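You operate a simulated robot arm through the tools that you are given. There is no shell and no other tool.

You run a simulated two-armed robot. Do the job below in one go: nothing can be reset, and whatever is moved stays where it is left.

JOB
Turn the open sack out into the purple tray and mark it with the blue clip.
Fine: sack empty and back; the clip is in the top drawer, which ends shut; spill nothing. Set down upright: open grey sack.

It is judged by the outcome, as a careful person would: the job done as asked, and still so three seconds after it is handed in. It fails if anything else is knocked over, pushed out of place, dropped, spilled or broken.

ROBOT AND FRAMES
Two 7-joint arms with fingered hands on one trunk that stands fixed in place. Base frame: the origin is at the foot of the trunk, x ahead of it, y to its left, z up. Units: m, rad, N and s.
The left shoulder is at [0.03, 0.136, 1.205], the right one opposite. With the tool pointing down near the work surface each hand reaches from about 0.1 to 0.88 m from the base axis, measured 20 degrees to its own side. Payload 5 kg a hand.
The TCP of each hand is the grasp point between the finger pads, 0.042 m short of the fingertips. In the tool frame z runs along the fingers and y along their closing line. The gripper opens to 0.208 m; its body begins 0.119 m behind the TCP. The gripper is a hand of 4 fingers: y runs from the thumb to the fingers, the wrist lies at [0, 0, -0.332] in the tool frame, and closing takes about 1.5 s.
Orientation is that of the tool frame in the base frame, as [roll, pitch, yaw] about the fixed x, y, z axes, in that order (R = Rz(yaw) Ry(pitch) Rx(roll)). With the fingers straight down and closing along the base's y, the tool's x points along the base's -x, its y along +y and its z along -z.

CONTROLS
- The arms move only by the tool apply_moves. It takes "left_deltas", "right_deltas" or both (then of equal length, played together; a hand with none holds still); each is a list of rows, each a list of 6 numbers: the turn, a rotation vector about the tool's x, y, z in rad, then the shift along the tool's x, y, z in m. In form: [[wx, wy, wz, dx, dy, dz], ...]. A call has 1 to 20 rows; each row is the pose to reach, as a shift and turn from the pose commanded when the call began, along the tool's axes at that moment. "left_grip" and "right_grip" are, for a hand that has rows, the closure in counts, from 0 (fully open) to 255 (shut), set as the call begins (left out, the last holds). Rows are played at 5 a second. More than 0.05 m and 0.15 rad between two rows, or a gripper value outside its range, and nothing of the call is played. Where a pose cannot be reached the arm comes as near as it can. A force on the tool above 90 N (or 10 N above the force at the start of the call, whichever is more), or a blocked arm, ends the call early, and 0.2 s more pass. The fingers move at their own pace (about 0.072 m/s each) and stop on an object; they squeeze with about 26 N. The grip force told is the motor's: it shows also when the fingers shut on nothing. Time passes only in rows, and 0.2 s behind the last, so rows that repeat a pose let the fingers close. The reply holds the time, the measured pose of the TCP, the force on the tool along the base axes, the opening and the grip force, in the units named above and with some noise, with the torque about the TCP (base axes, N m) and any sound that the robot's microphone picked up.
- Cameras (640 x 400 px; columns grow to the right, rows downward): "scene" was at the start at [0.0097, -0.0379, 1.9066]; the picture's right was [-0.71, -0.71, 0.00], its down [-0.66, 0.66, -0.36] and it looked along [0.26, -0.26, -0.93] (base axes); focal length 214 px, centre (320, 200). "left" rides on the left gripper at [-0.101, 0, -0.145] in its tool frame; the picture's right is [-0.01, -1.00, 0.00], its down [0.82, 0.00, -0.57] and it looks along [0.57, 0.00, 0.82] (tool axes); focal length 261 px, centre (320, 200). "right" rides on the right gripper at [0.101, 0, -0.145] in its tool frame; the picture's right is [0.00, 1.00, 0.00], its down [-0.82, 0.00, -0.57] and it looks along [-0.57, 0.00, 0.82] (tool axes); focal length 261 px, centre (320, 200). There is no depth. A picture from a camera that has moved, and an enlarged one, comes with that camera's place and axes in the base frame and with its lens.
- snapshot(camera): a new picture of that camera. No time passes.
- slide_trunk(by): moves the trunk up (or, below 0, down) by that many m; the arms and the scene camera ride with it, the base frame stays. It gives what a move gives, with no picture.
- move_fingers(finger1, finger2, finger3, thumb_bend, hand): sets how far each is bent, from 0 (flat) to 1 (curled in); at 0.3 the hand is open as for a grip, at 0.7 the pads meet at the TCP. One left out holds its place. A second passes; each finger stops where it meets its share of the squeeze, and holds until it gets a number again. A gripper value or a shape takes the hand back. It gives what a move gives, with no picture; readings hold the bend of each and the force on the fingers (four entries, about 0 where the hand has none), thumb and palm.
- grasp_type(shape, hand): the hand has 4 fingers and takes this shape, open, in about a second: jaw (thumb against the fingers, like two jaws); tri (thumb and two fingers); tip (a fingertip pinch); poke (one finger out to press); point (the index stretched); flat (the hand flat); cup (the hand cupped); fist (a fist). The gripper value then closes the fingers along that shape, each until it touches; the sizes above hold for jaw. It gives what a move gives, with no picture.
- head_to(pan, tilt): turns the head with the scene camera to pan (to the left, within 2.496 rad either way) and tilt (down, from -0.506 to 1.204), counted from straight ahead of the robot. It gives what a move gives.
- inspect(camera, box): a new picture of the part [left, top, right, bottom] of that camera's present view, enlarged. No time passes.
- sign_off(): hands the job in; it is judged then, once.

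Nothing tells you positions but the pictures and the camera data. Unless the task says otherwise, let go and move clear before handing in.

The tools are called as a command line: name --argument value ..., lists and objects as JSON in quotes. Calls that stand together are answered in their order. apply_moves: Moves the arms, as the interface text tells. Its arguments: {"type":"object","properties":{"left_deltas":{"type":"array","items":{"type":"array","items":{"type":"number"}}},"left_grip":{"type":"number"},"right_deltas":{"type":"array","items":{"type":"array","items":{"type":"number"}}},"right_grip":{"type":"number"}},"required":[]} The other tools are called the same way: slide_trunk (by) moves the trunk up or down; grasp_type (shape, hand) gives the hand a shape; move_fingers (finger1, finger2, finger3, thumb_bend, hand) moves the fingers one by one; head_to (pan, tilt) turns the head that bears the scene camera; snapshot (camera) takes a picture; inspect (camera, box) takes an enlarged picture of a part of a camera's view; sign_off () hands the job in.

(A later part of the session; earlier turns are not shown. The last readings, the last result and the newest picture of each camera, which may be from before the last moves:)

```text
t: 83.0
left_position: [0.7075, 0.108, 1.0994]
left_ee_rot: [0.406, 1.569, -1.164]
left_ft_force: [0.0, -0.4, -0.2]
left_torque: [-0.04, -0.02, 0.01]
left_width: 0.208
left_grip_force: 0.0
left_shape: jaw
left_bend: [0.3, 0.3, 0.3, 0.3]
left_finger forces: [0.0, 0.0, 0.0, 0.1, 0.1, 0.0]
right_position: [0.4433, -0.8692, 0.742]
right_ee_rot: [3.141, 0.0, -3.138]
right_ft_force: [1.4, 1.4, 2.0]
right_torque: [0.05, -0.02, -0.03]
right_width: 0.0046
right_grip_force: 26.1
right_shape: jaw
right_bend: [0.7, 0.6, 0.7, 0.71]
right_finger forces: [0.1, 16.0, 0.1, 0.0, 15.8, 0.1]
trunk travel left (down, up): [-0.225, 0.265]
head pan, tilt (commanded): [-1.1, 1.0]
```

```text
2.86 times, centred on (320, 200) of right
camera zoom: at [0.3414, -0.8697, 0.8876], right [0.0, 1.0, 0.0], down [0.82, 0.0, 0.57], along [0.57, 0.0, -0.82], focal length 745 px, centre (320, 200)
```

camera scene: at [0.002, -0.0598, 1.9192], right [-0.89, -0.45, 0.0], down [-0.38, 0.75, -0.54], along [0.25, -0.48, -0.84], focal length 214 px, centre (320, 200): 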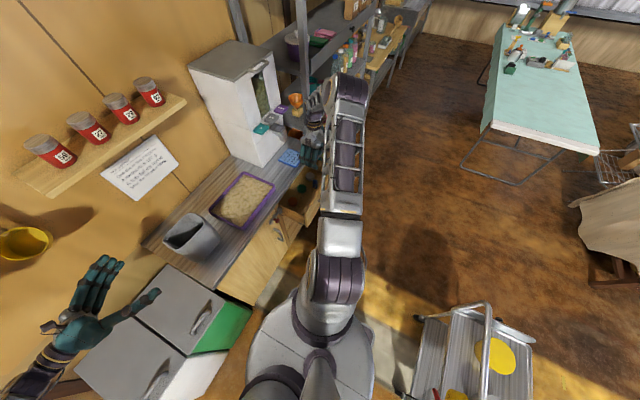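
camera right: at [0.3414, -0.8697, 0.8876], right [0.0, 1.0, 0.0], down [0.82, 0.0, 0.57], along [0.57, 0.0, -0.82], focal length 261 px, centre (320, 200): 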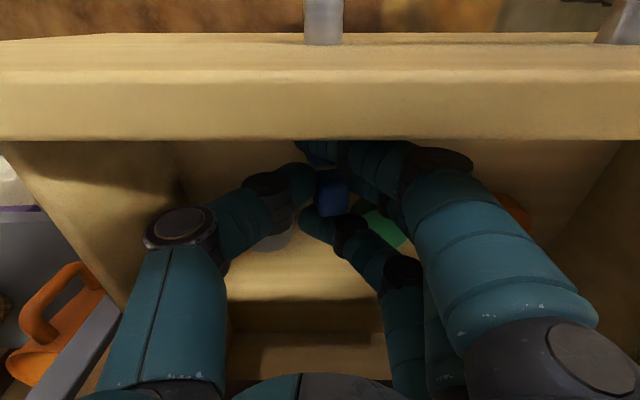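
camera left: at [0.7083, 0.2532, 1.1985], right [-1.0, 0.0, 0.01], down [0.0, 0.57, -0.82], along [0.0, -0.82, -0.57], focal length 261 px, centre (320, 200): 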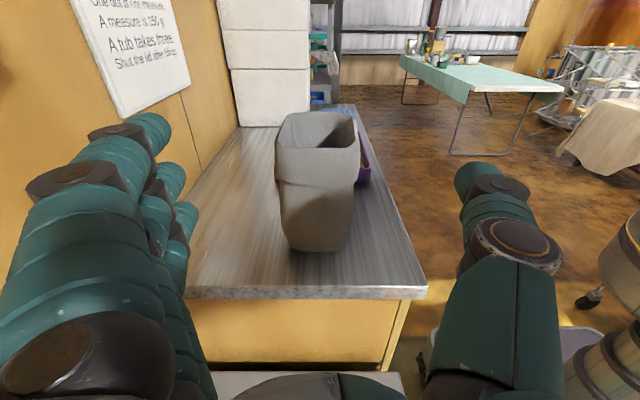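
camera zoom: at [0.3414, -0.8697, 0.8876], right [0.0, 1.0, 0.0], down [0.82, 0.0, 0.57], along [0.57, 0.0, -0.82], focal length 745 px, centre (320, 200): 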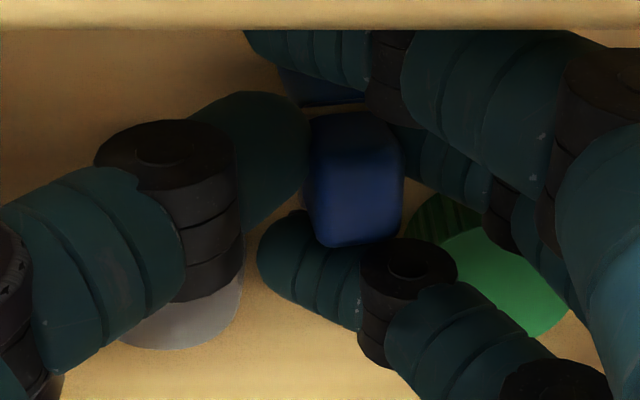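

Thumb and middle finger hold the clip with 16 N. I lift it slowly out of the drawer.

apply_moves --right_deltas '[[0, 0, 0, 0, 0, -0.01], [0, 0, 0, 0, 0, -0.025], [0, 0, 0, 0, 0, -0.05], [0, 0, 0, 0, 0, -0.08], [0, 0, 0, 0, 0, -0.11], [0, 0, 0, 0, 0, -0.14], [0, 0, 0, 0, 0, -0.17], [0, 0, 0, 0, 0, -0.2], [0, 0, 0, 0, 0, -0.23], [0, 0, 0, 0, 0, -0.26], [0, 0, 0, 0, 0, -0.26]]'

snapshot --camera "right"

inspect --camera "right" --box '[220, 100, 420, 300]'

inspect --camera "scene" --box '[260, 100, 360, 230]'

```text
t: 85.4
left_position: [0.7077, 0.108, 1.0987]
left_ee_rot: [0.497, 1.57, -1.075]
left_ft_force: [-0.3, -0.1, 0.0]
left_torque: [0.01, 0.02, -0.03]
left_width: 0.208
left_grip_force: 0.1
left_shape: jaw
left_bend: [0.3, 0.3, 0.3, 0.3]
left_finger forces: [0.1, 0.1, 0.0, 0.0, 0.1, 0.0]
right_position: [0.4439, -0.8705, 1.0015]
right_ee_rot: [3.14, 0.0, -3.137]
right_ft_force: [-0.3, -0.1, -0.6]
right_torque: [0.02, 0.05, -0.01]
right_width: 0.0044
right_grip_force: 26.2
right_shape: jaw
right_bend: [0.7, 0.6, 0.7, 0.71]
right_finger forces: [0.0, 15.4, 0.1, 0.1, 15.6, 0.0]
trunk travel left (down, up): [-0.225, 0.265]
head pan, tilt (commanded): [-1.1, 1.0]
```

```text
taken
camera right: at [0.3415, -0.8718, 1.1473], right [0.0, 1.0, 0.0], down [0.82, 0.0, 0.57], along [0.57, 0.0, -0.82], focal length 261 px, centre (320, 200)
```

right: 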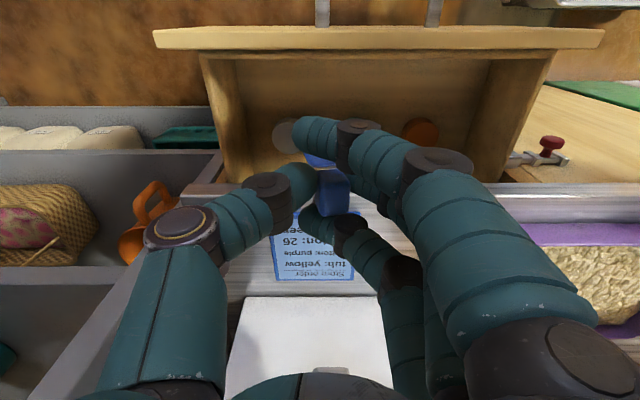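

```text
2.00 times, centred on (320, 200) of right
camera zoom: at [0.3415, -0.8718, 1.1473], right [0.0, 1.0, 0.0], down [0.82, 0.0, 0.57], along [0.57, 0.0, -0.82], focal length 521 px, centre (320, 200)
```

zoom: 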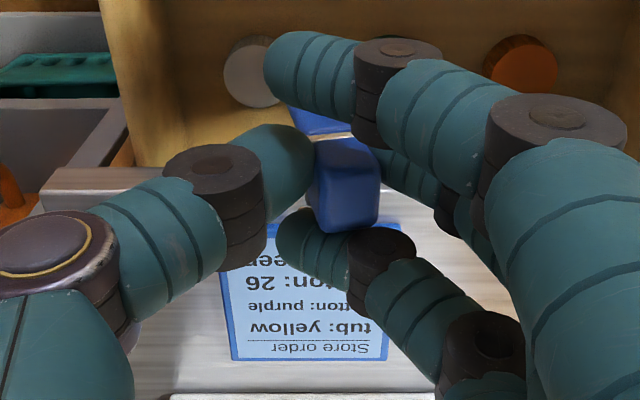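

```text
3.08 times, centred on (310, 165) of scene
camera zoom: at [0.0022, -0.0611, 1.9191], right [-0.89, -0.45, 0.0], down [-0.38, 0.75, -0.54], along [0.25, -0.48, -0.84], focal length 660 px, centre (351, 308)
```

zoom: 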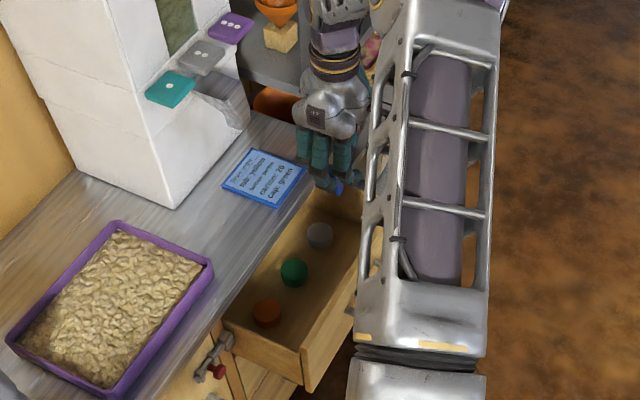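

The clip is held and the caps are undisturbed. I carry it at safe height toward the tray's front wall for a closer look at the rim.

apply_moves --right_deltas '[[0, 0, 0, 0, 0, -0.025], [0, 0, 0, -0.005, 0.02, -0.05], [0, 0, 0, -0.01, 0.055, -0.05], [0, 0, 0, -0.015, 0.09, -0.05], [0, 0, 0, -0.02, 0.125, -0.05], [0, 0, 0, -0.025, 0.16, -0.05], [0, 0, 0, -0.03, 0.195, -0.05], [0, 0, 0, -0.035, 0.23, -0.05], [0, 0, 0, -0.04, 0.265, -0.05], [0, 0, 0, -0.045, 0.3, -0.05], [0, 0, 0, -0.05, 0.335, -0.05], [0, 0, 0, -0.056, 0.37, -0.05], [0, 0, 0, -0.056, 0.37, -0.05]]'

snapshot --camera "right"

head_to --pan -0.7 --tilt 0.95

snapshot --camera "scene"

```text
t: 88.2
left_position: [0.7073, 0.1091, 1.0989]
left_ee_rot: [0.831, 1.568, -0.739]
left_ft_force: [-0.6, -0.7, 0.8]
left_torque: [0.05, 0.01, 0.02]
left_width: 0.2078
left_grip_force: 0.1
left_shape: jaw
left_bend: [0.3, 0.3, 0.3, 0.3]
left_finger forces: [0.0, 0.1, 0.0, 0.1, 0.0, 0.1]
right_position: [0.4995, -0.4999, 1.0516]
right_ee_rot: [3.141, 0.001, -3.138]
right_ft_force: [-1.2, -0.1, -0.1]
right_torque: [0.06, -0.05, 0.0]
right_width: 0.0039
right_grip_force: 25.6
right_shape: jaw
right_bend: [0.7, 0.6, 0.7, 0.71]
right_finger forces: [0.0, 15.7, 0.1, 0.1, 15.6, 0.0]
trunk travel left (down, up): [-0.225, 0.265]
head pan, tilt (commanded): [-1.1, 1.0]
```

```text
taken
camera right: at [0.3977, -0.5008, 1.1972], right [0.0, 1.0, 0.0], down [0.82, 0.0, 0.57], along [0.57, 0.0, -0.82], focal length 261 px, centre (320, 200)
```

right: 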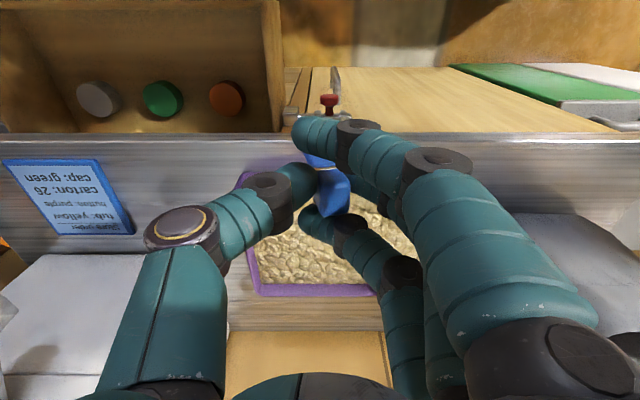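

```text
t: 89.1
left_position: [0.707, 0.1088, 1.098]
left_ee_rot: [0.482, 1.567, -1.089]
left_ft_force: [0.0, 0.4, 0.5]
left_torque: [-0.02, -0.01, 0.01]
left_width: 0.2079
left_grip_force: 0.1
left_shape: jaw
left_bend: [0.3, 0.3, 0.3, 0.3]
left_finger forces: [0.1, 0.0, 0.0, 0.0, 0.1, 0.0]
right_position: [0.5001, -0.5001, 1.052]
right_ee_rot: [3.141, 0.002, -3.137]
right_ft_force: [-0.3, 0.6, 0.0]
right_torque: [0.04, -0.01, 0.01]
right_width: 0.0042
right_grip_force: 26.3
right_shape: jaw
right_bend: [0.7, 0.6, 0.7, 0.71]
right_finger forces: [0.0, 15.7, 0.1, 0.0, 15.7, 0.0]
trunk travel left (down, up): [-0.225, 0.265]
head pan, tilt (commanded): [-0.7, 0.949]
```

```text
taken
camera scene: at [0.0258, -0.0452, 1.9228], right [-0.64, -0.76, 0.0], down [-0.62, 0.52, -0.58], along [0.45, -0.37, -0.81], focal length 214 px, centre (320, 200)
```

scene: 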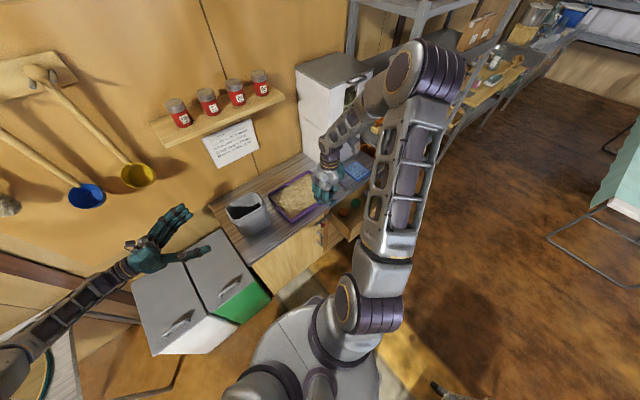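

I check the clip's tilt from the side with the parked left camera, and from the head camera.

inspect --camera "left" --box '[350, 60, 440, 150]'

inspect --camera "scene" --box '[290, 160, 370, 230]'

inspect --camera "right" --box '[220, 120, 420, 310]'

```text
4.44 times, centred on (395, 105) of left
camera zoom: at [0.7078, 0.2527, 1.199], right [-1.0, 0.0, 0.0], down [0.0, 0.57, -0.82], along [0.0, -0.82, -0.57], focal length 1158 px, centre (-13, 622)
```

zoom: 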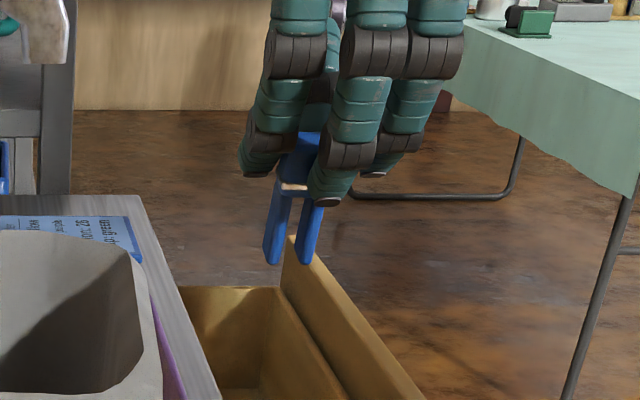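

```text
5.71 times, centred on (330, 195) of scene
camera zoom: at [0.0258, -0.0452, 1.9228], right [-0.64, -0.76, 0.0], down [-0.62, 0.52, -0.58], along [0.45, -0.37, -0.81], focal length 1226 px, centre (263, 229)
```

zoom: 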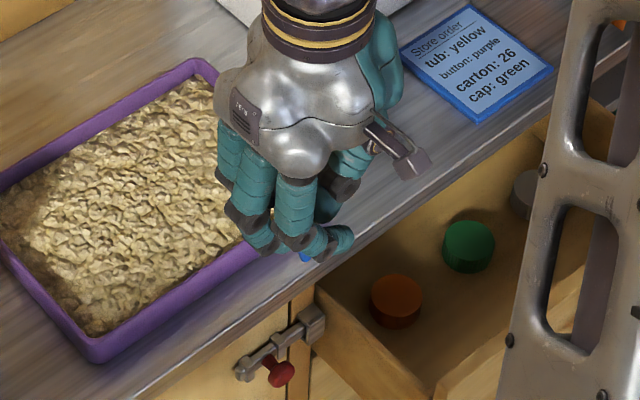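

```text
2.11 times, centred on (320, 215) of right
camera zoom: at [0.398, -0.5004, 1.1974], right [0.0, 1.0, 0.0], down [0.82, 0.0, 0.57], along [0.57, 0.0, -0.82], focal length 549 px, centre (320, 168)
```

zoom: 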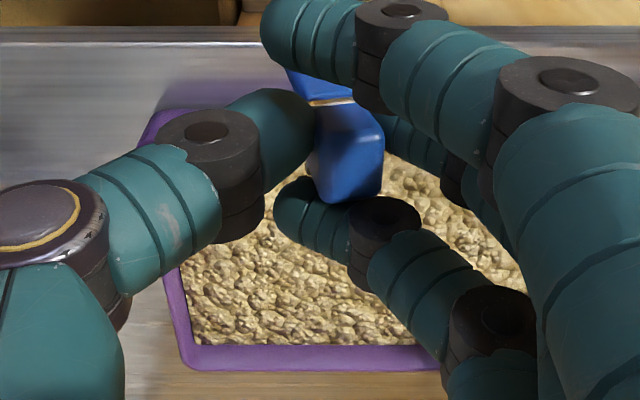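

The clip hangs prongs-down, tilted about 8° with its tips toward +x. I'll check the tray rim thickness before fitting the clip over it.

inspect --camera "scene" --box '[276, 200, 312, 228]'

inspect --camera "right" --box '[230, 150, 310, 200]'

inspect --camera "left" --box '[355, 110, 385, 190]'

```text
14.29 times, centred on (294, 214) of scene
camera zoom: at [0.0258, -0.0452, 1.9228], right [-0.64, -0.76, 0.0], down [-0.62, 0.52, -0.58], along [0.45, -0.37, -0.81], focal length 3064 px, centre (691, 0)
```

zoom: 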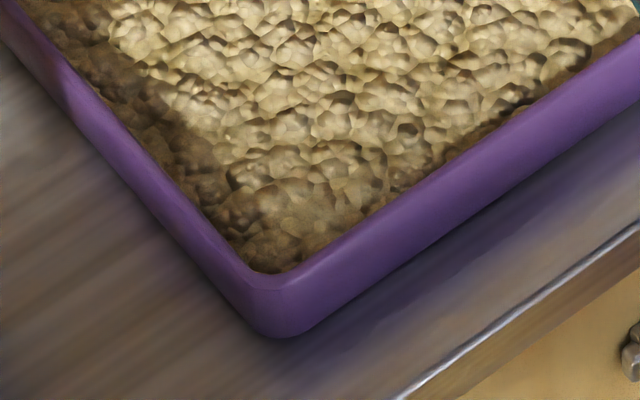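

```text
8.00 times, centred on (270, 175) of right
camera zoom: at [0.398, -0.5004, 1.1974], right [0.0, 1.0, 0.0], down [0.82, 0.0, 0.57], along [0.57, 0.0, -0.82], focal length 2085 px, centre (720, 400)
```

zoom: 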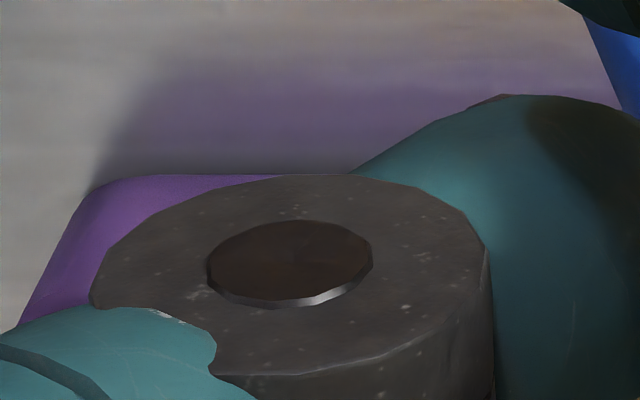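

```text
5.00 times, centred on (370, 150) of left
camera zoom: at [0.7078, 0.2527, 1.199], right [-1.0, 0.0, 0.0], down [0.0, 0.57, -0.82], along [0.0, -0.82, -0.57], focal length 1303 px, centre (70, 450)
```

zoom: 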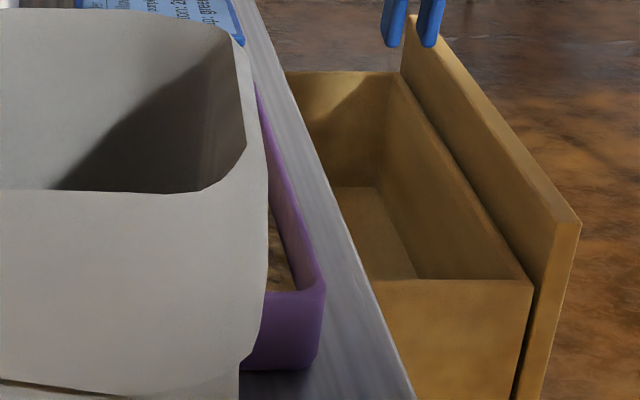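

I need the front wall's thickness more exactly, so I zoom further on its near end.

inspect --camera "left" --box '[364, 125, 390, 155]'

inspect --camera "scene" --box '[288, 212, 300, 224]'

```text
13.33 times, centred on (377, 140) of left
camera zoom: at [0.7078, 0.2527, 1.199], right [-1.0, 0.0, 0.0], down [0.0, 0.57, -0.82], along [0.0, -0.82, -0.57], focal length 3475 px, centre (-440, 1000)
```

zoom: 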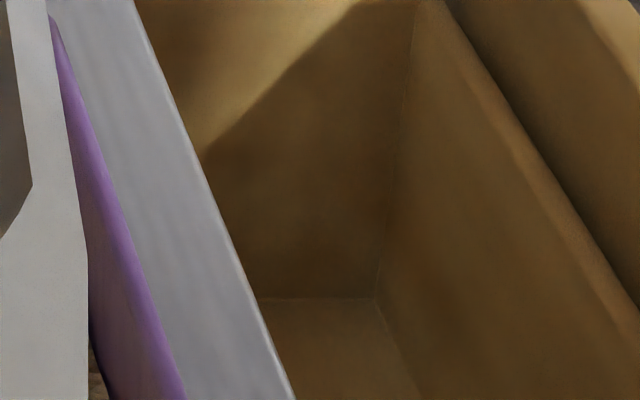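

```text
16.00 times, centred on (294, 218) of scene
camera zoom: at [0.0258, -0.0452, 1.9228], right [-0.64, -0.76, 0.0], down [-0.62, 0.52, -0.58], along [0.45, -0.37, -0.81], focal length 3432 px, centre (736, -88)
```

zoom: 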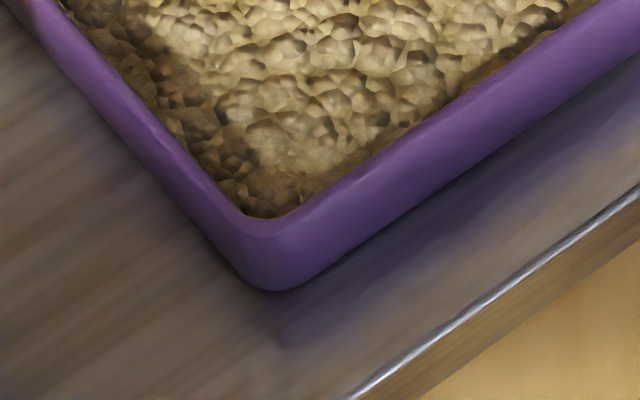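

The rim is about 5–6 mm thick at x≈0.585 (y≈−0.49), z≈0.905, so the clip's 14 mm gap fits over it. I shift the parked left hand slightly so its camera sees past the sack to guide the fit, and level the clip by tilting the right hand 8°.

apply_moves --left_deltas '[[0, 0, 0, 0, -0.03, 0], [0, 0, 0, 0, -0.06, 0], [0, 0, 0, 0, -0.09, 0], [0, 0, 0, 0, -0.1, 0], [0, 0, 0, 0, -0.1, 0]]' --right_deltas '[[0, 0.04, 0, -0.015, 0, 0], [0, 0.08, 0, -0.03, 0, 0], [0, 0.12, 0, -0.045, 0, 0], [0, 0.14, 0, -0.06, 0, 0], [0, 0.14, 0, -0.07, 0, 0]]'

snapshot --camera "left"

inspect --camera "left" --box '[310, 80, 380, 150]'

```text
t: 90.3
left_position: [0.6065, 0.1094, 1.0987]
left_ee_rot: [0.507, 1.57, -1.066]
left_ft_force: [-0.5, -0.3, -0.2]
left_torque: [-0.03, 0.03, -0.01]
left_width: 0.208
left_grip_force: 0.0
left_shape: jaw
left_bend: [0.3, 0.3, 0.3, 0.3]
left_finger forces: [0.0, 0.0, 0.0, 0.0, 0.1, 0.1]
right_position: [0.5678, -0.4998, 1.0514]
right_ee_rot: [3.142, -0.142, -3.138]
right_ft_force: [-0.2, 0.2, 0.9]
right_torque: [-0.04, 0.03, 0.0]
right_width: 0.004
right_grip_force: 26.7
right_shape: jaw
right_bend: [0.7, 0.6, 0.7, 0.71]
right_finger forces: [0.0, 15.5, 0.2, 0.1, 15.6, 0.0]
trunk travel left (down, up): [-0.225, 0.265]
head pan, tilt (commanded): [-0.7, 0.949]
```

```text
taken
camera left: at [0.6076, 0.2532, 1.198], right [-1.0, 0.0, 0.0], down [0.0, 0.57, -0.82], along [0.0, -0.82, -0.57], focal length 261 px, centre (320, 200)
```

left: 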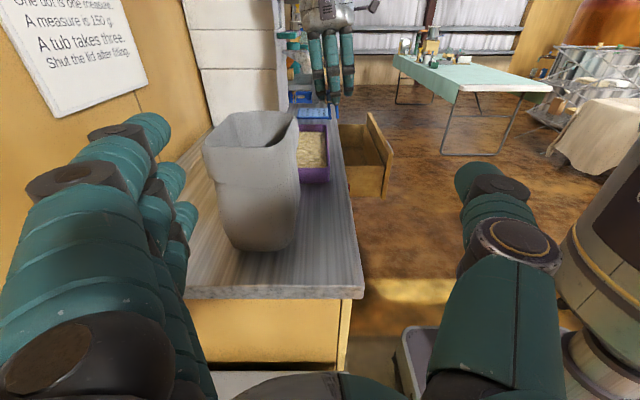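

```text
5.71 times, centred on (345, 115) of left
camera zoom: at [0.6076, 0.2532, 1.198], right [-1.0, 0.0, 0.0], down [0.0, 0.57, -0.82], along [0.0, -0.82, -0.57], focal length 1489 px, centre (177, 686)
```

zoom: 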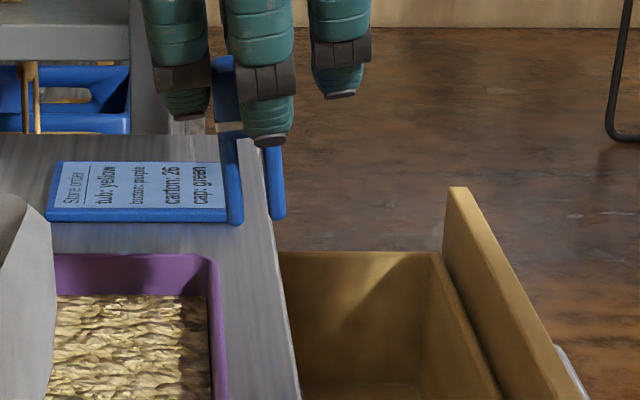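

This view shows the prongs clearly, but they now lean the other way slightly. I'll zoom to measure the lean accurately.

inspect --camera "left" --box '[322, 85, 352, 125]'

```text
10.00 times, centred on (337, 105) of left
camera zoom: at [0.6076, 0.2532, 1.198], right [-1.0, 0.0, 0.0], down [0.0, 0.57, -0.82], along [0.0, -0.82, -0.57], focal length 2606 px, centre (150, 1150)
```

zoom: 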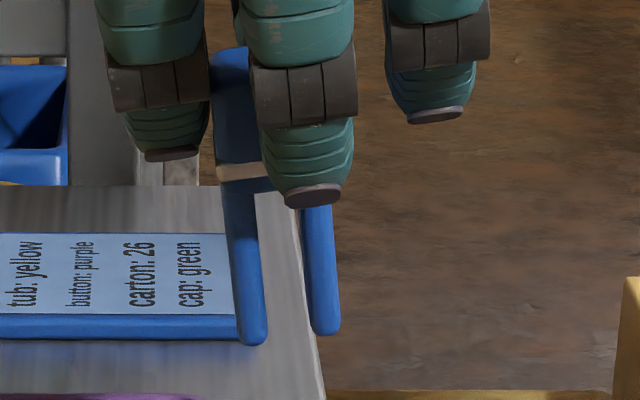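

The net lean is about 0.12 rad toward −x, so I over-corrected. I rotate back 0.11 rad, shift toward the rim line and lower a bit.

apply_moves --right_deltas '[[0, -0.04, 0, -0.004, 0, 0.008], [0, -0.08, 0, -0.008, 0, 0.016], [0, -0.113, 0, -0.0114, 0, 0.0236], [0, -0.113, 0, -0.0114, 0, 0.0236]]'

inspect --camera "left" --box '[312, 90, 352, 150]'

inspect --camera "left" --box '[320, 115, 344, 145]'

```text
t: 91.3
left_position: [0.6065, 0.1083, 1.0981]
left_ee_rot: [0.37, 1.57, -1.202]
left_ft_force: [-0.4, -0.4, 0.4]
left_torque: [0.0, 0.01, 0.0]
left_width: 0.208
left_grip_force: 0.1
left_shape: jaw
left_bend: [0.3, 0.3, 0.3, 0.3]
left_finger forces: [0.1, 0.0, 0.0, 0.1, 0.0, 0.0]
right_position: [0.5761, -0.4988, 1.0274]
right_ee_rot: [-3.141, -0.026, -3.138]
right_ft_force: [-0.3, 0.6, -0.8]
right_torque: [-0.01, -0.01, 0.0]
right_width: 0.0042
right_grip_force: 26.1
right_shape: jaw
right_bend: [0.7, 0.6, 0.7, 0.71]
right_finger forces: [0.0, 15.5, 0.2, 0.1, 15.5, 0.0]
trunk travel left (down, up): [-0.225, 0.265]
head pan, tilt (commanded): [-0.7, 0.949]
```

```text
6.67 times, centred on (332, 120) of left
camera zoom: at [0.6077, 0.2531, 1.198], right [-1.0, 0.0, 0.0], down [0.0, 0.57, -0.82], along [0.0, -0.82, -0.57], focal length 1738 px, centre (240, 733)
```

zoom: 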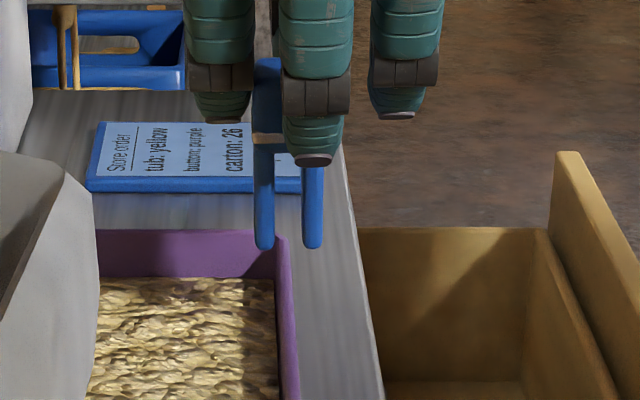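

```text
13.33 times, centred on (332, 130) of left
camera zoom: at [0.6077, 0.2531, 1.198], right [-1.0, 0.0, 0.0], down [0.0, 0.57, -0.82], along [0.0, -0.82, -0.57], focal length 3475 px, centre (160, 1133)
```

zoom: 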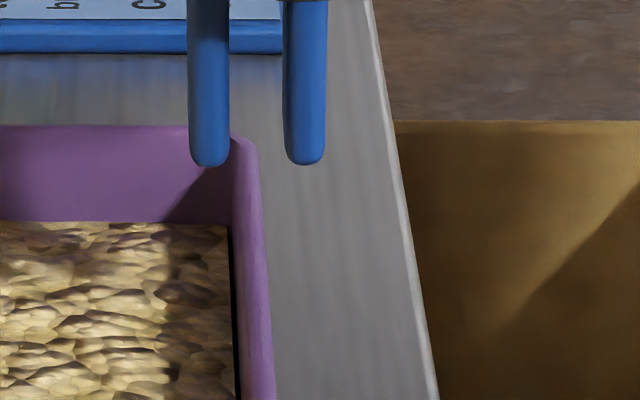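

The prongs are now nearly vertical and their gap is centred on the front wall (x≈0.5866 vs wall ≈0.586). I lower straight down so they begin to straddle the rim.

apply_moves --right_deltas '[[0, 0, 0, -0.0003, 0, 0.012], [0, 0, 0, -0.0006, 0, 0.024], [0, 0, 0, -0.0009, 0, 0.035], [0, 0, 0, -0.0012, 0, 0.045], [0, 0, 0, -0.0012, 0, 0.045]]'

inspect --camera "left" --box '[312, 100, 352, 150]'

```text
t: 92.5
left_position: [0.6064, 0.1096, 1.0972]
left_ee_rot: [0.484, 1.569, -1.088]
left_ft_force: [-0.5, 0.0, 0.1]
left_torque: [0.02, -0.01, 0.04]
left_width: 0.2079
left_grip_force: 0.0
left_shape: jaw
left_bend: [0.3, 0.3, 0.3, 0.3]
left_finger forces: [0.0, 0.1, 0.0, 0.0, 0.1, 0.0]
right_position: [0.5772, -0.4979, 0.9827]
right_ee_rot: [-3.14, -0.028, -3.138]
right_ft_force: [0.2, -0.5, -0.8]
right_torque: [-0.04, -0.02, 0.01]
right_width: 0.0042
right_grip_force: 26.2
right_shape: jaw
right_bend: [0.7, 0.6, 0.7, 0.71]
right_finger forces: [0.0, 15.6, 0.2, 0.1, 15.7, 0.0]
trunk travel left (down, up): [-0.225, 0.265]
head pan, tilt (commanded): [-0.7, 0.949]
```

```text
8.00 times, centred on (332, 125) of left
camera zoom: at [0.6075, 0.2531, 1.1981], right [-1.0, 0.0, 0.0], down [0.0, 0.57, -0.82], along [0.0, -0.82, -0.57], focal length 2085 px, centre (224, 800)
```

zoom: 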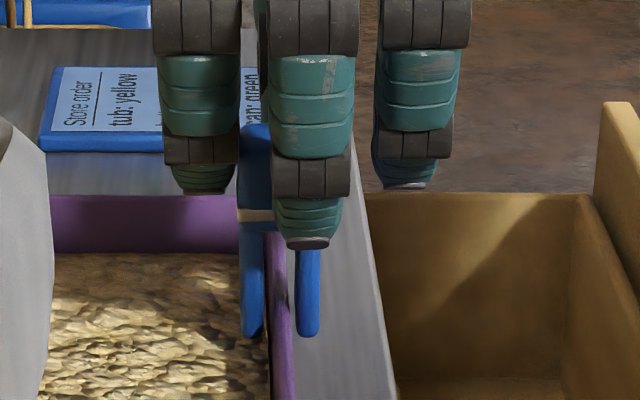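

The wall is now between the two prongs. I lower further in small steps, watching for contact.

apply_moves --right_deltas '[[0, 0, 0, -0.0001, 0, 0.005], [0, 0, 0, -0.0003, 0, 0.01], [0, 0, 0, -0.0004, 0, 0.015], [0, 0, 0, -0.0005, 0, 0.019], [0, 0, 0, -0.0005, 0, 0.019]]'

inspect --camera "left" --box '[312, 100, 352, 150]'

```text
t: 93.7
left_position: [0.6058, 0.1089, 1.0991]
left_ee_rot: [0.404, 1.569, -1.169]
left_ft_force: [-0.4, -0.8, -0.5]
left_torque: [0.0, -0.02, 0.0]
left_width: 0.2077
left_grip_force: 0.1
left_shape: jaw
left_bend: [0.3, 0.3, 0.3, 0.3]
left_finger forces: [0.1, 0.0, 0.0, 0.0, 0.0, 0.0]
right_position: [0.5758, -0.4994, 0.9627]
right_ee_rot: [-3.141, -0.029, -3.138]
right_ft_force: [0.1, -0.4, -0.5]
right_torque: [-0.03, 0.01, 0.0]
right_width: 0.0041
right_grip_force: 25.7
right_shape: jaw
right_bend: [0.7, 0.6, 0.7, 0.71]
right_finger forces: [0.0, 15.7, 0.2, 0.0, 15.7, 0.0]
trunk travel left (down, up): [-0.225, 0.265]
head pan, tilt (commanded): [-0.7, 0.949]
```

```text
8.00 times, centred on (332, 125) of left
camera zoom: at [0.6076, 0.2531, 1.198], right [-1.0, 0.0, 0.0], down [0.0, 0.57, -0.82], along [0.0, -0.82, -0.57], focal length 2085 px, centre (224, 800)
```

zoom: 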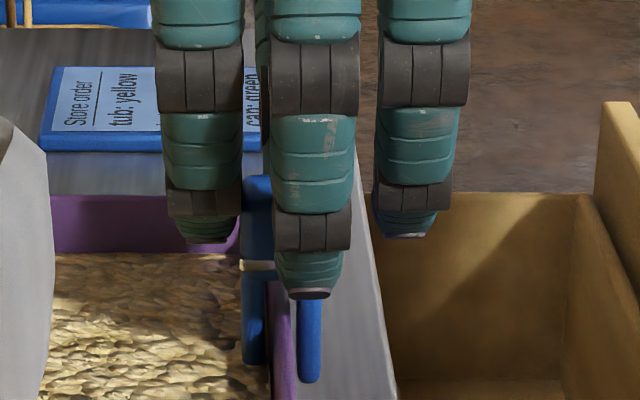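

Both prongs straddle the wall, the inner one dipping into the contents. I lower in 2 mm steps until I feel contact.

apply_moves --right_deltas '[[0, 0, 0, 0, 0, 0.002], [0, 0, 0, -0.0001, 0, 0.004], [0, 0, 0, -0.0002, 0, 0.006], [0, 0, 0, -0.0002, 0, 0.008], [0, 0, 0, -0.0002, 0, 0.008]]'

inspect --camera "left" --box '[320, 110, 350, 150]'

```text
t: 94.9
left_position: [0.6056, 0.1099, 1.0984]
left_ee_rot: [0.649, 1.569, -0.926]
left_ft_force: [-0.8, -0.1, -0.5]
left_torque: [0.0, 0.02, 0.0]
left_width: 0.2079
left_grip_force: 0.1
left_shape: jaw
left_bend: [0.3, 0.3, 0.3, 0.3]
left_finger forces: [0.0, 0.0, 0.0, 0.0, 0.0, 0.0]
right_position: [0.5754, -0.4987, 0.9571]
right_ee_rot: [-3.14, -0.026, -3.138]
right_ft_force: [-3.8, 1.8, 17.9]
right_torque: [0.2, 0.03, -0.02]
right_width: 0.0057
right_grip_force: 26.3
right_shape: jaw
right_bend: [0.7, 0.59, 0.7, 0.72]
right_finger forces: [0.0, 17.0, 0.1, 0.1, 20.8, 0.0]
trunk travel left (down, up): [-0.225, 0.265]
head pan, tilt (commanded): [-0.7, 0.949]
```

```text
10.00 times, centred on (335, 130) of left
camera zoom: at [0.6067, 0.2537, 1.1985], right [-1.0, 0.0, 0.0], down [0.0, 0.57, -0.82], along [0.0, -0.82, -0.57], focal length 2606 px, centre (170, 900)
```

zoom: 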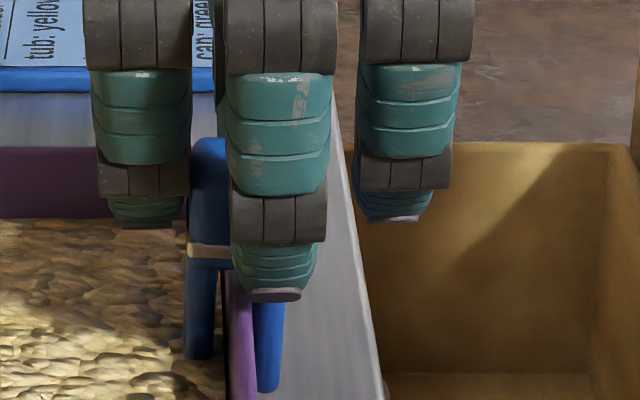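

I feel firm contact: the clip is seated over the rim. I relieve the push by a few millimetres and open the fingers gently.

apply_moves --right_deltas '[[0, 0, 0, 0, 0, -0.002], [0, 0, 0, 0, 0, -0.003], [0, 0, 0, 0, 0, -0.003]]'

apply_moves --right_deltas '[[0, 0, 0, 0, 0, 0], [0, 0, 0, 0, 0, 0], [0, 0, 0, 0, 0, 0], [0, 0, 0, 0, 0, 0], [0, 0, 0, 0, 0, 0]]' --right_grip 175

inspect --camera "left" --box '[315, 100, 355, 150]'

snapshot --camera "right"

```text
t: 95.7
left_position: [0.6063, 0.1098, 1.0973]
left_ee_rot: [0.411, 1.569, -1.161]
left_ft_force: [-0.2, -0.5, 1.4]
left_torque: [0.01, 0.01, 0.0]
left_width: 0.2079
left_grip_force: 0.0
left_shape: jaw
left_bend: [0.3, 0.3, 0.3, 0.3]
left_finger forces: [0.0, 0.1, 0.0, 0.0, 0.0, 0.0]
right_position: [0.5756, -0.4995, 0.9587]
right_ee_rot: [-3.141, -0.029, -3.138]
right_ft_force: [0.1, -0.2, 1.2]
right_torque: [0.0, -0.05, 0.0]
right_width: 0.0052
right_grip_force: 25.7
right_shape: jaw
right_bend: [0.7, 0.59, 0.7, 0.72]
right_finger forces: [0.1, 15.2, 0.0, 0.1, 15.4, 0.1]
trunk travel left (down, up): [-0.225, 0.265]
head pan, tilt (commanded): [-0.7, 0.949]
```

```text
t: 96.9
left_position: [0.6071, 0.109, 1.0982]
left_ee_rot: [0.406, 1.569, -1.166]
left_ft_force: [0.1, -0.2, 0.8]
left_torque: [0.01, -0.01, 0.01]
left_width: 0.2079
left_grip_force: 0.1
left_shape: jaw
left_bend: [0.3, 0.3, 0.3, 0.3]
left_finger forces: [0.1, 0.0, 0.0, 0.0, 0.0, 0.0]
right_position: [0.5761, -0.4986, 0.958]
right_ee_rot: [-3.142, -0.025, -3.138]
right_ft_force: [0.8, 0.2, 0.4]
right_torque: [-0.01, -0.04, 0.01]
right_width: 0.0646
right_grip_force: 0.0
right_shape: jaw
right_bend: [0.73, 0.73, 0.73, 0.7]
right_finger forces: [0.0, 0.0, 0.0, 0.1, 0.0, 0.0]
trunk travel left (down, up): [-0.225, 0.265]
head pan, tilt (commanded): [-0.7, 0.949]
```

```text
8.00 times, centred on (335, 125) of left
camera zoom: at [0.6077, 0.253, 1.198], right [-1.0, 0.0, 0.0], down [0.0, 0.57, -0.82], along [0.0, -0.82, -0.57], focal length 2085 px, centre (200, 800)
```

zoom: 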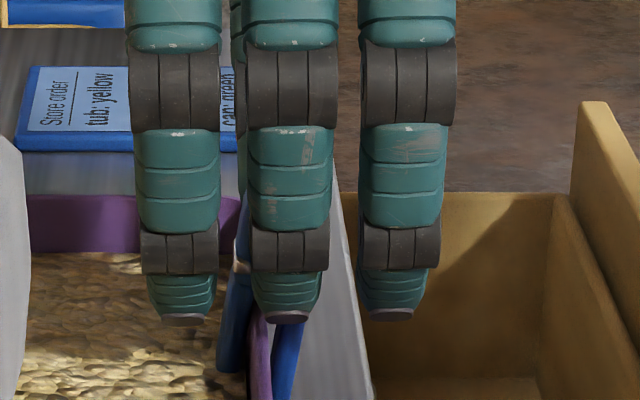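

```text
taken
camera right: at [0.4777, -0.4998, 1.1064], right [0.0, 1.0, 0.0], down [0.84, 0.0, 0.55], along [0.55, 0.0, -0.84], focal length 261 px, centre (320, 200)
```

right: 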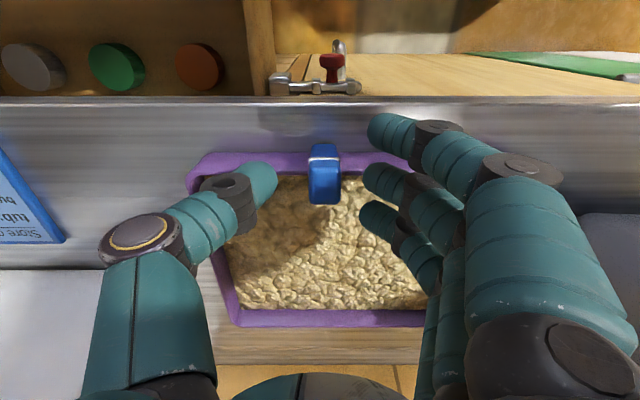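

The clip sits astride the tray's front rim, leaning slightly but captive. I raise the right hand straight up, clear of it.

apply_moves --right_deltas '[[0, 0, 0, 0, 0, -0.01], [0, 0, 0, 0, 0, -0.03], [0, 0, 0, 0, 0, -0.06], [0, 0, 0, 0, 0, -0.09], [0, 0, 0, 0, 0, -0.12], [0, 0, 0, 0, 0, -0.15], [0, 0, 0, 0, 0, -0.15]]'

inspect --camera "left" --box '[310, 100, 360, 160]'

inspect --camera "right" --box '[230, 80, 430, 280]'

inspect --camera "scene" --box '[270, 160, 370, 240]'

```text
t: 98.5
left_position: [0.6056, 0.1085, 1.0972]
left_ee_rot: [0.111, 1.569, -1.463]
left_ft_force: [0.7, 0.3, -0.9]
left_torque: [0.02, 0.0, -0.03]
left_width: 0.2081
left_grip_force: 0.1
left_shape: jaw
left_bend: [0.3, 0.3, 0.3, 0.3]
left_finger forces: [0.0, 0.0, 0.0, 0.0, 0.0, 0.1]
right_position: [0.5783, -0.5001, 1.1081]
right_ee_rot: [-3.141, -0.029, -3.137]
right_ft_force: [0.4, 0.1, 0.1]
right_torque: [0.0, 0.06, -0.02]
right_width: 0.0644
right_grip_force: 0.0
right_shape: jaw
right_bend: [0.73, 0.73, 0.73, 0.7]
right_finger forces: [0.1, 0.0, 0.2, 0.0, 0.0, 0.0]
trunk travel left (down, up): [-0.225, 0.265]
head pan, tilt (commanded): [-0.7, 0.949]
```

```text
6.67 times, centred on (335, 130) of left
camera zoom: at [0.6083, 0.2526, 1.1978], right [-1.0, 0.0, 0.0], down [0.0, 0.57, -0.82], along [0.0, -0.82, -0.57], focal length 1738 px, centre (220, 667)
```

zoom: 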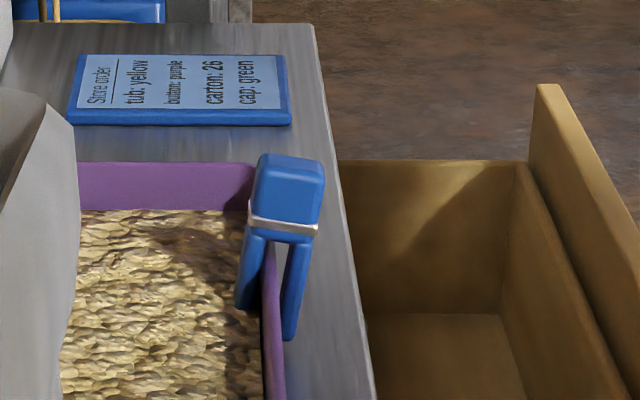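

```text
2.00 times, centred on (330, 180) of right
camera zoom: at [0.482, -0.4999, 1.2561], right [0.0, 1.0, 0.0], down [0.84, 0.0, 0.55], along [0.55, 0.0, -0.84], focal length 521 px, centre (300, 240)
```

zoom: 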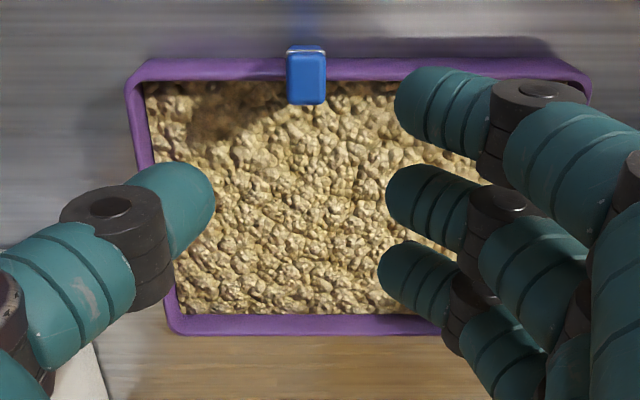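

```text
5.00 times, centred on (320, 200) of scene
camera zoom: at [0.0268, -0.0454, 1.9227], right [-0.64, -0.77, 0.0], down [-0.62, 0.52, -0.58], along [0.44, -0.37, -0.81], focal length 1072 px, centre (320, 200)
```

zoom: 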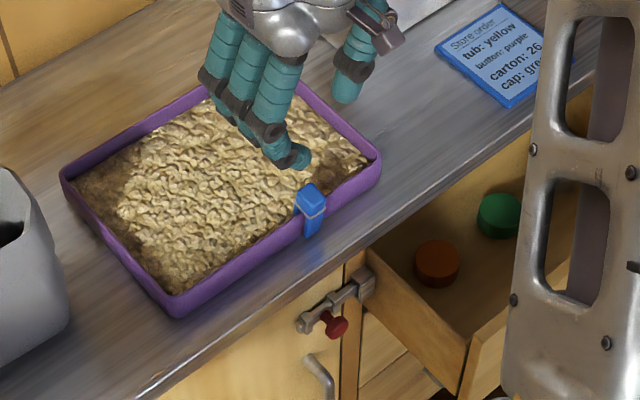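

The clip is on the tray's rim and everything else is in place. Next I move the right hand back in front of the drawer to push it shut.

apply_moves --right_deltas '[[0, -0.003, 0, 0.02, -0.01, -0.02], [0, -0.006, 0, 0.048, -0.03, -0.04], [0, -0.009, 0, 0.076, -0.055, -0.06], [0, -0.012, 0, 0.104, -0.08, -0.08], [0, -0.015, 0, 0.132, -0.105, -0.1], [0, -0.018, 0, 0.16, -0.13, -0.12], [0, -0.021, 0, 0.188, -0.155, -0.13], [0, -0.024, 0, 0.216, -0.18, -0.14], [0, -0.027, 0, 0.244, -0.205, -0.14], [0, -0.028, 0, 0.262, -0.23, -0.14], [0, -0.028, 0, 0.275, -0.255, -0.14], [0, -0.028, 0, 0.28, -0.28, -0.14], [0, -0.028, 0, 0.28, -0.28, -0.14]]'

apply_moves --right_deltas '[[0, 0, 0.1428, 0, 0, 0], [0, 0, 0.2856, 0, 0, 0], [0, 0, 0.4284, 0, 0, 0], [0, 0, 0.5712, 0, 0, 0], [0, 0, 0.714, 0, 0, 0], [0, 0, 0.8568, 0, 0, 0], [0, 0, 0.9996, 0, 0, 0], [0, 0, 1.1424, 0, 0, 0], [0, 0, 1.2852, 0, 0, 0], [0, 0, 1.428, 0, 0, 0], [0, 0, 1.5708, 0, 0, 0]]'

snapshot --camera "right"

snapshot --camera "scene"

```text
t: 101.3
left_position: [0.6062, 0.1097, 1.0988]
left_ee_rot: [0.372, 1.57, -1.202]
left_ft_force: [-0.4, 0.4, -0.7]
left_torque: [-0.05, 0.02, 0.03]
left_width: 0.2078
left_grip_force: 0.0
left_shape: jaw
left_bend: [0.3, 0.3, 0.3, 0.3]
left_finger forces: [0.0, 0.1, 0.0, 0.0, 0.1, 0.0]
right_position: [0.3052, -0.7814, 1.2545]
right_ee_rot: [3.141, 0.002, -3.138]
right_ft_force: [0.3, 0.9, 0.4]
right_torque: [-0.05, 0.01, 0.01]
right_width: 0.0649
right_grip_force: 0.1
right_shape: jaw
right_bend: [0.73, 0.73, 0.73, 0.7]
right_finger forces: [0.1, 0.1, 0.0, 0.1, 0.0, 0.1]
trunk travel left (down, up): [-0.225, 0.265]
head pan, tilt (commanded): [-0.7, 0.949]
```

```text
t: 103.7
left_position: [0.6069, 0.1094, 1.0972]
left_ee_rot: [0.349, 1.569, -1.223]
left_ft_force: [-0.4, 0.5, -0.2]
left_torque: [0.01, -0.03, -0.03]
left_width: 0.2081
left_grip_force: 0.2
left_shape: jaw
left_bend: [0.3, 0.3, 0.3, 0.3]
left_finger forces: [0.0, 0.1, 0.1, 0.0, 0.1, 0.0]
right_position: [0.306, -0.7807, 1.2568]
right_ee_rot: [3.141, -0.001, 1.573]
right_ft_force: [0.2, 0.2, 0.8]
right_torque: [-0.03, -0.03, -0.02]
right_width: 0.0649
right_grip_force: 0.0
right_shape: jaw
right_bend: [0.73, 0.73, 0.73, 0.7]
right_finger forces: [0.0, 0.0, 0.0, 0.0, 0.0, 0.0]
trunk travel left (down, up): [-0.225, 0.265]
head pan, tilt (commanded): [-0.7, 0.949]
```

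```text
taken
camera right: at [0.3046, -0.6794, 1.4014], right [1.0, 0.0, 0.0], down [0.0, -0.82, 0.57], along [0.0, -0.57, -0.82], focal length 261 px, centre (320, 200)
```

right: 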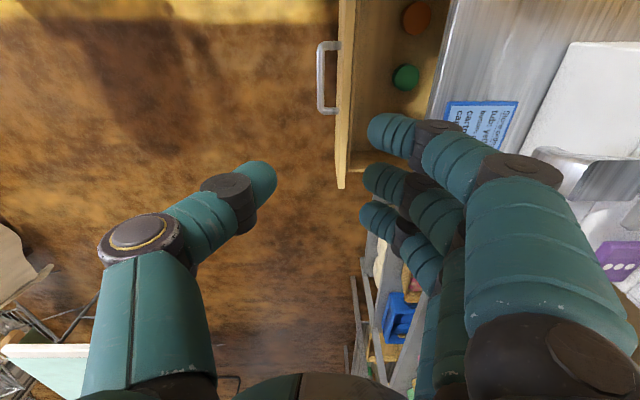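

```text
taken
camera scene: at [0.026, -0.0447, 1.9228], right [-0.64, -0.77, 0.0], down [-0.62, 0.52, -0.58], along [0.45, -0.37, -0.81], focal length 214 px, centre (320, 200)
```

scene: 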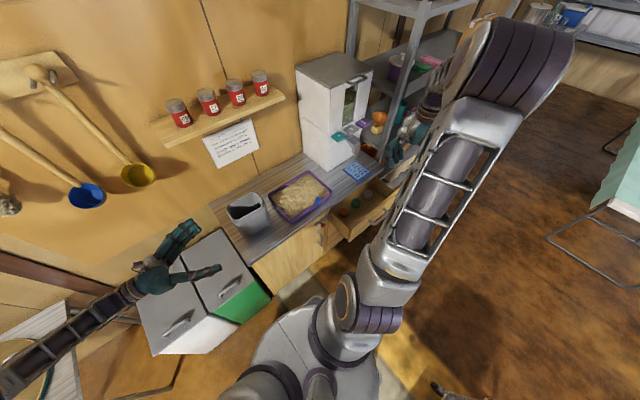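

The drawer is still open as I left it. I pitch the right hand forward again and bring it down in front of the handle.

apply_moves --right_deltas '[[-0.131, 0, 0, -0.002, -0.016, 0.02], [-0.262, 0, 0, -0.005, -0.033, 0.045], [-0.393, 0, 0, -0.007, -0.049, 0.07], [-0.524, 0, 0, -0.01, -0.065, 0.095], [-0.655, 0, 0, -0.012, -0.081, 0.12], [-0.786, 0, 0, -0.015, -0.098, 0.145], [-0.917, 0, 0, -0.017, -0.114, 0.172], [-1.047, 0, 0, -0.019, -0.128, 0.2], [-1.047, 0, 0, -0.019, -0.128, 0.2]]' --right_grip 150

snapshot --camera "scene"

snapshot --camera "right"

```text
t: 105.7
left_position: [0.6068, 0.1093, 1.0972]
left_ee_rot: [-0.078, 1.569, -1.649]
left_ft_force: [0.9, 0.4, 0.7]
left_torque: [-0.07, -0.02, -0.05]
left_width: 0.2077
left_grip_force: 0.0
left_shape: jaw
left_bend: [0.3, 0.3, 0.3, 0.3]
left_finger forces: [0.1, 0.0, 0.0, 0.1, 0.1, 0.0]
right_position: [0.178, -0.7964, 1.0587]
right_ee_rot: [2.093, 0.0, 1.574]
right_ft_force: [-0.2, -0.3, 0.1]
right_torque: [-0.04, 0.11, -0.07]
right_width: 0.0855
right_grip_force: 0.0
right_shape: jaw
right_bend: [0.73, 0.73, 0.73, 0.7]
right_finger forces: [0.0, 0.0, 0.0, 0.1, 0.1, 0.1]
trunk travel left (down, up): [-0.225, 0.265]
head pan, tilt (commanded): [-0.7, 0.949]
```

```text
taken
camera scene: at [0.0271, -0.0427, 1.9229], right [-0.64, -0.77, 0.0], down [-0.62, 0.52, -0.58], along [0.44, -0.38, -0.81], focal length 214 px, centre (320, 200)
```

scene: 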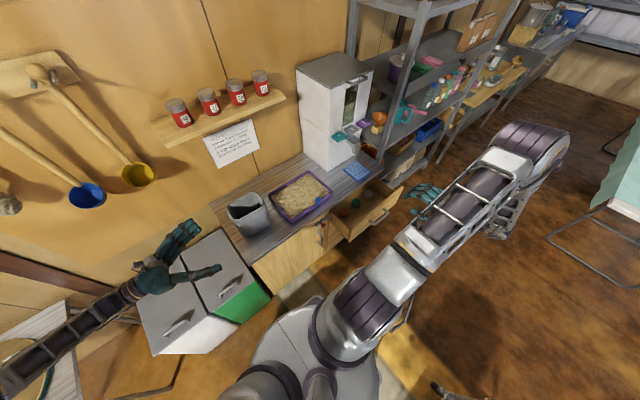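

```text
taken
camera right: at [0.0522, -0.6969, 1.1309], right [0.5, 0.0, 0.87], down [-0.49, -0.82, 0.28], along [0.71, -0.57, -0.41], focal length 261 px, centre (320, 200)
```

right: 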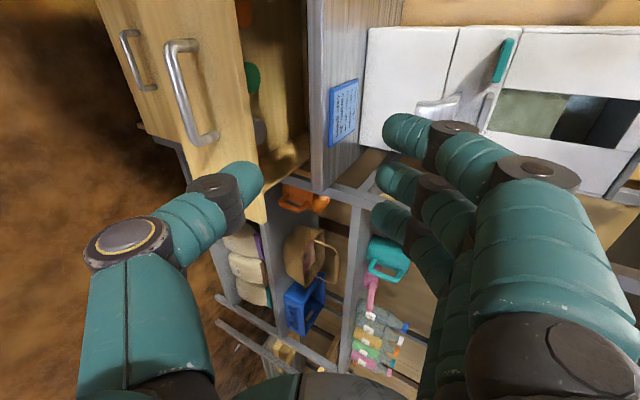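

Now I lower to the pre-grasp point in front of the handle.

apply_moves --right_deltas '[[0, 0, 0, 0, -0.026, 0.017], [0, 0, 0, -0.001, -0.053, 0.034], [0, 0, 0, -0.001, -0.079, 0.052], [0, 0, 0, -0.002, -0.105, 0.069], [0, 0, 0, -0.002, -0.132, 0.086], [0, 0, 0, -0.003, -0.158, 0.103], [0, 0, 0, -0.003, -0.185, 0.121], [0, 0, 0, -0.004, -0.211, 0.138], [0, 0, 0, -0.004, -0.211, 0.138]]'

snapshot --camera "right"

```text
t: 107.7
left_position: [0.6068, 0.1095, 1.098]
left_ee_rot: [0.335, 1.569, -1.234]
left_ft_force: [0.6, 0.4, -0.3]
left_torque: [-0.01, 0.01, 0.0]
left_width: 0.208
left_grip_force: 0.0
left_shape: jaw
left_bend: [0.3, 0.3, 0.3, 0.3]
left_finger forces: [0.0, 0.1, 0.0, 0.1, 0.0, 0.1]
right_position: [0.1912, -0.8019, 0.802]
right_ee_rot: [2.093, 0.0, 1.574]
right_ft_force: [0.4, -0.4, 0.3]
right_torque: [-0.01, 0.04, -0.01]
right_width: 0.0853
right_grip_force: 0.1
right_shape: jaw
right_bend: [0.73, 0.73, 0.73, 0.7]
right_finger forces: [0.0, 0.0, 0.1, 0.0, 0.0, 0.0]
trunk travel left (down, up): [-0.225, 0.265]
head pan, tilt (commanded): [-0.7, 0.949]
```

```text
taken
camera right: at [0.0646, -0.7031, 0.8768], right [0.5, 0.0, 0.87], down [-0.49, -0.82, 0.28], along [0.71, -0.57, -0.41], focal length 261 px, centre (320, 200)
```

right: 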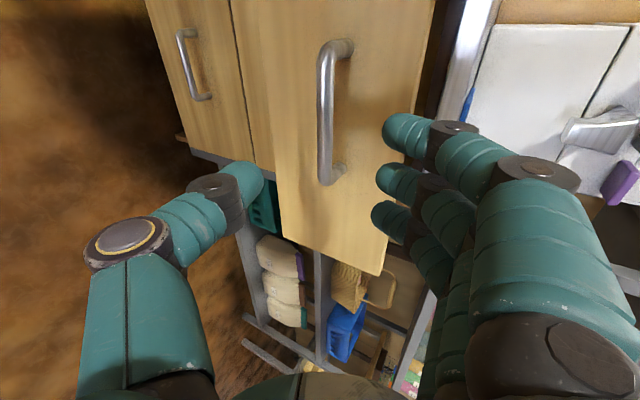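

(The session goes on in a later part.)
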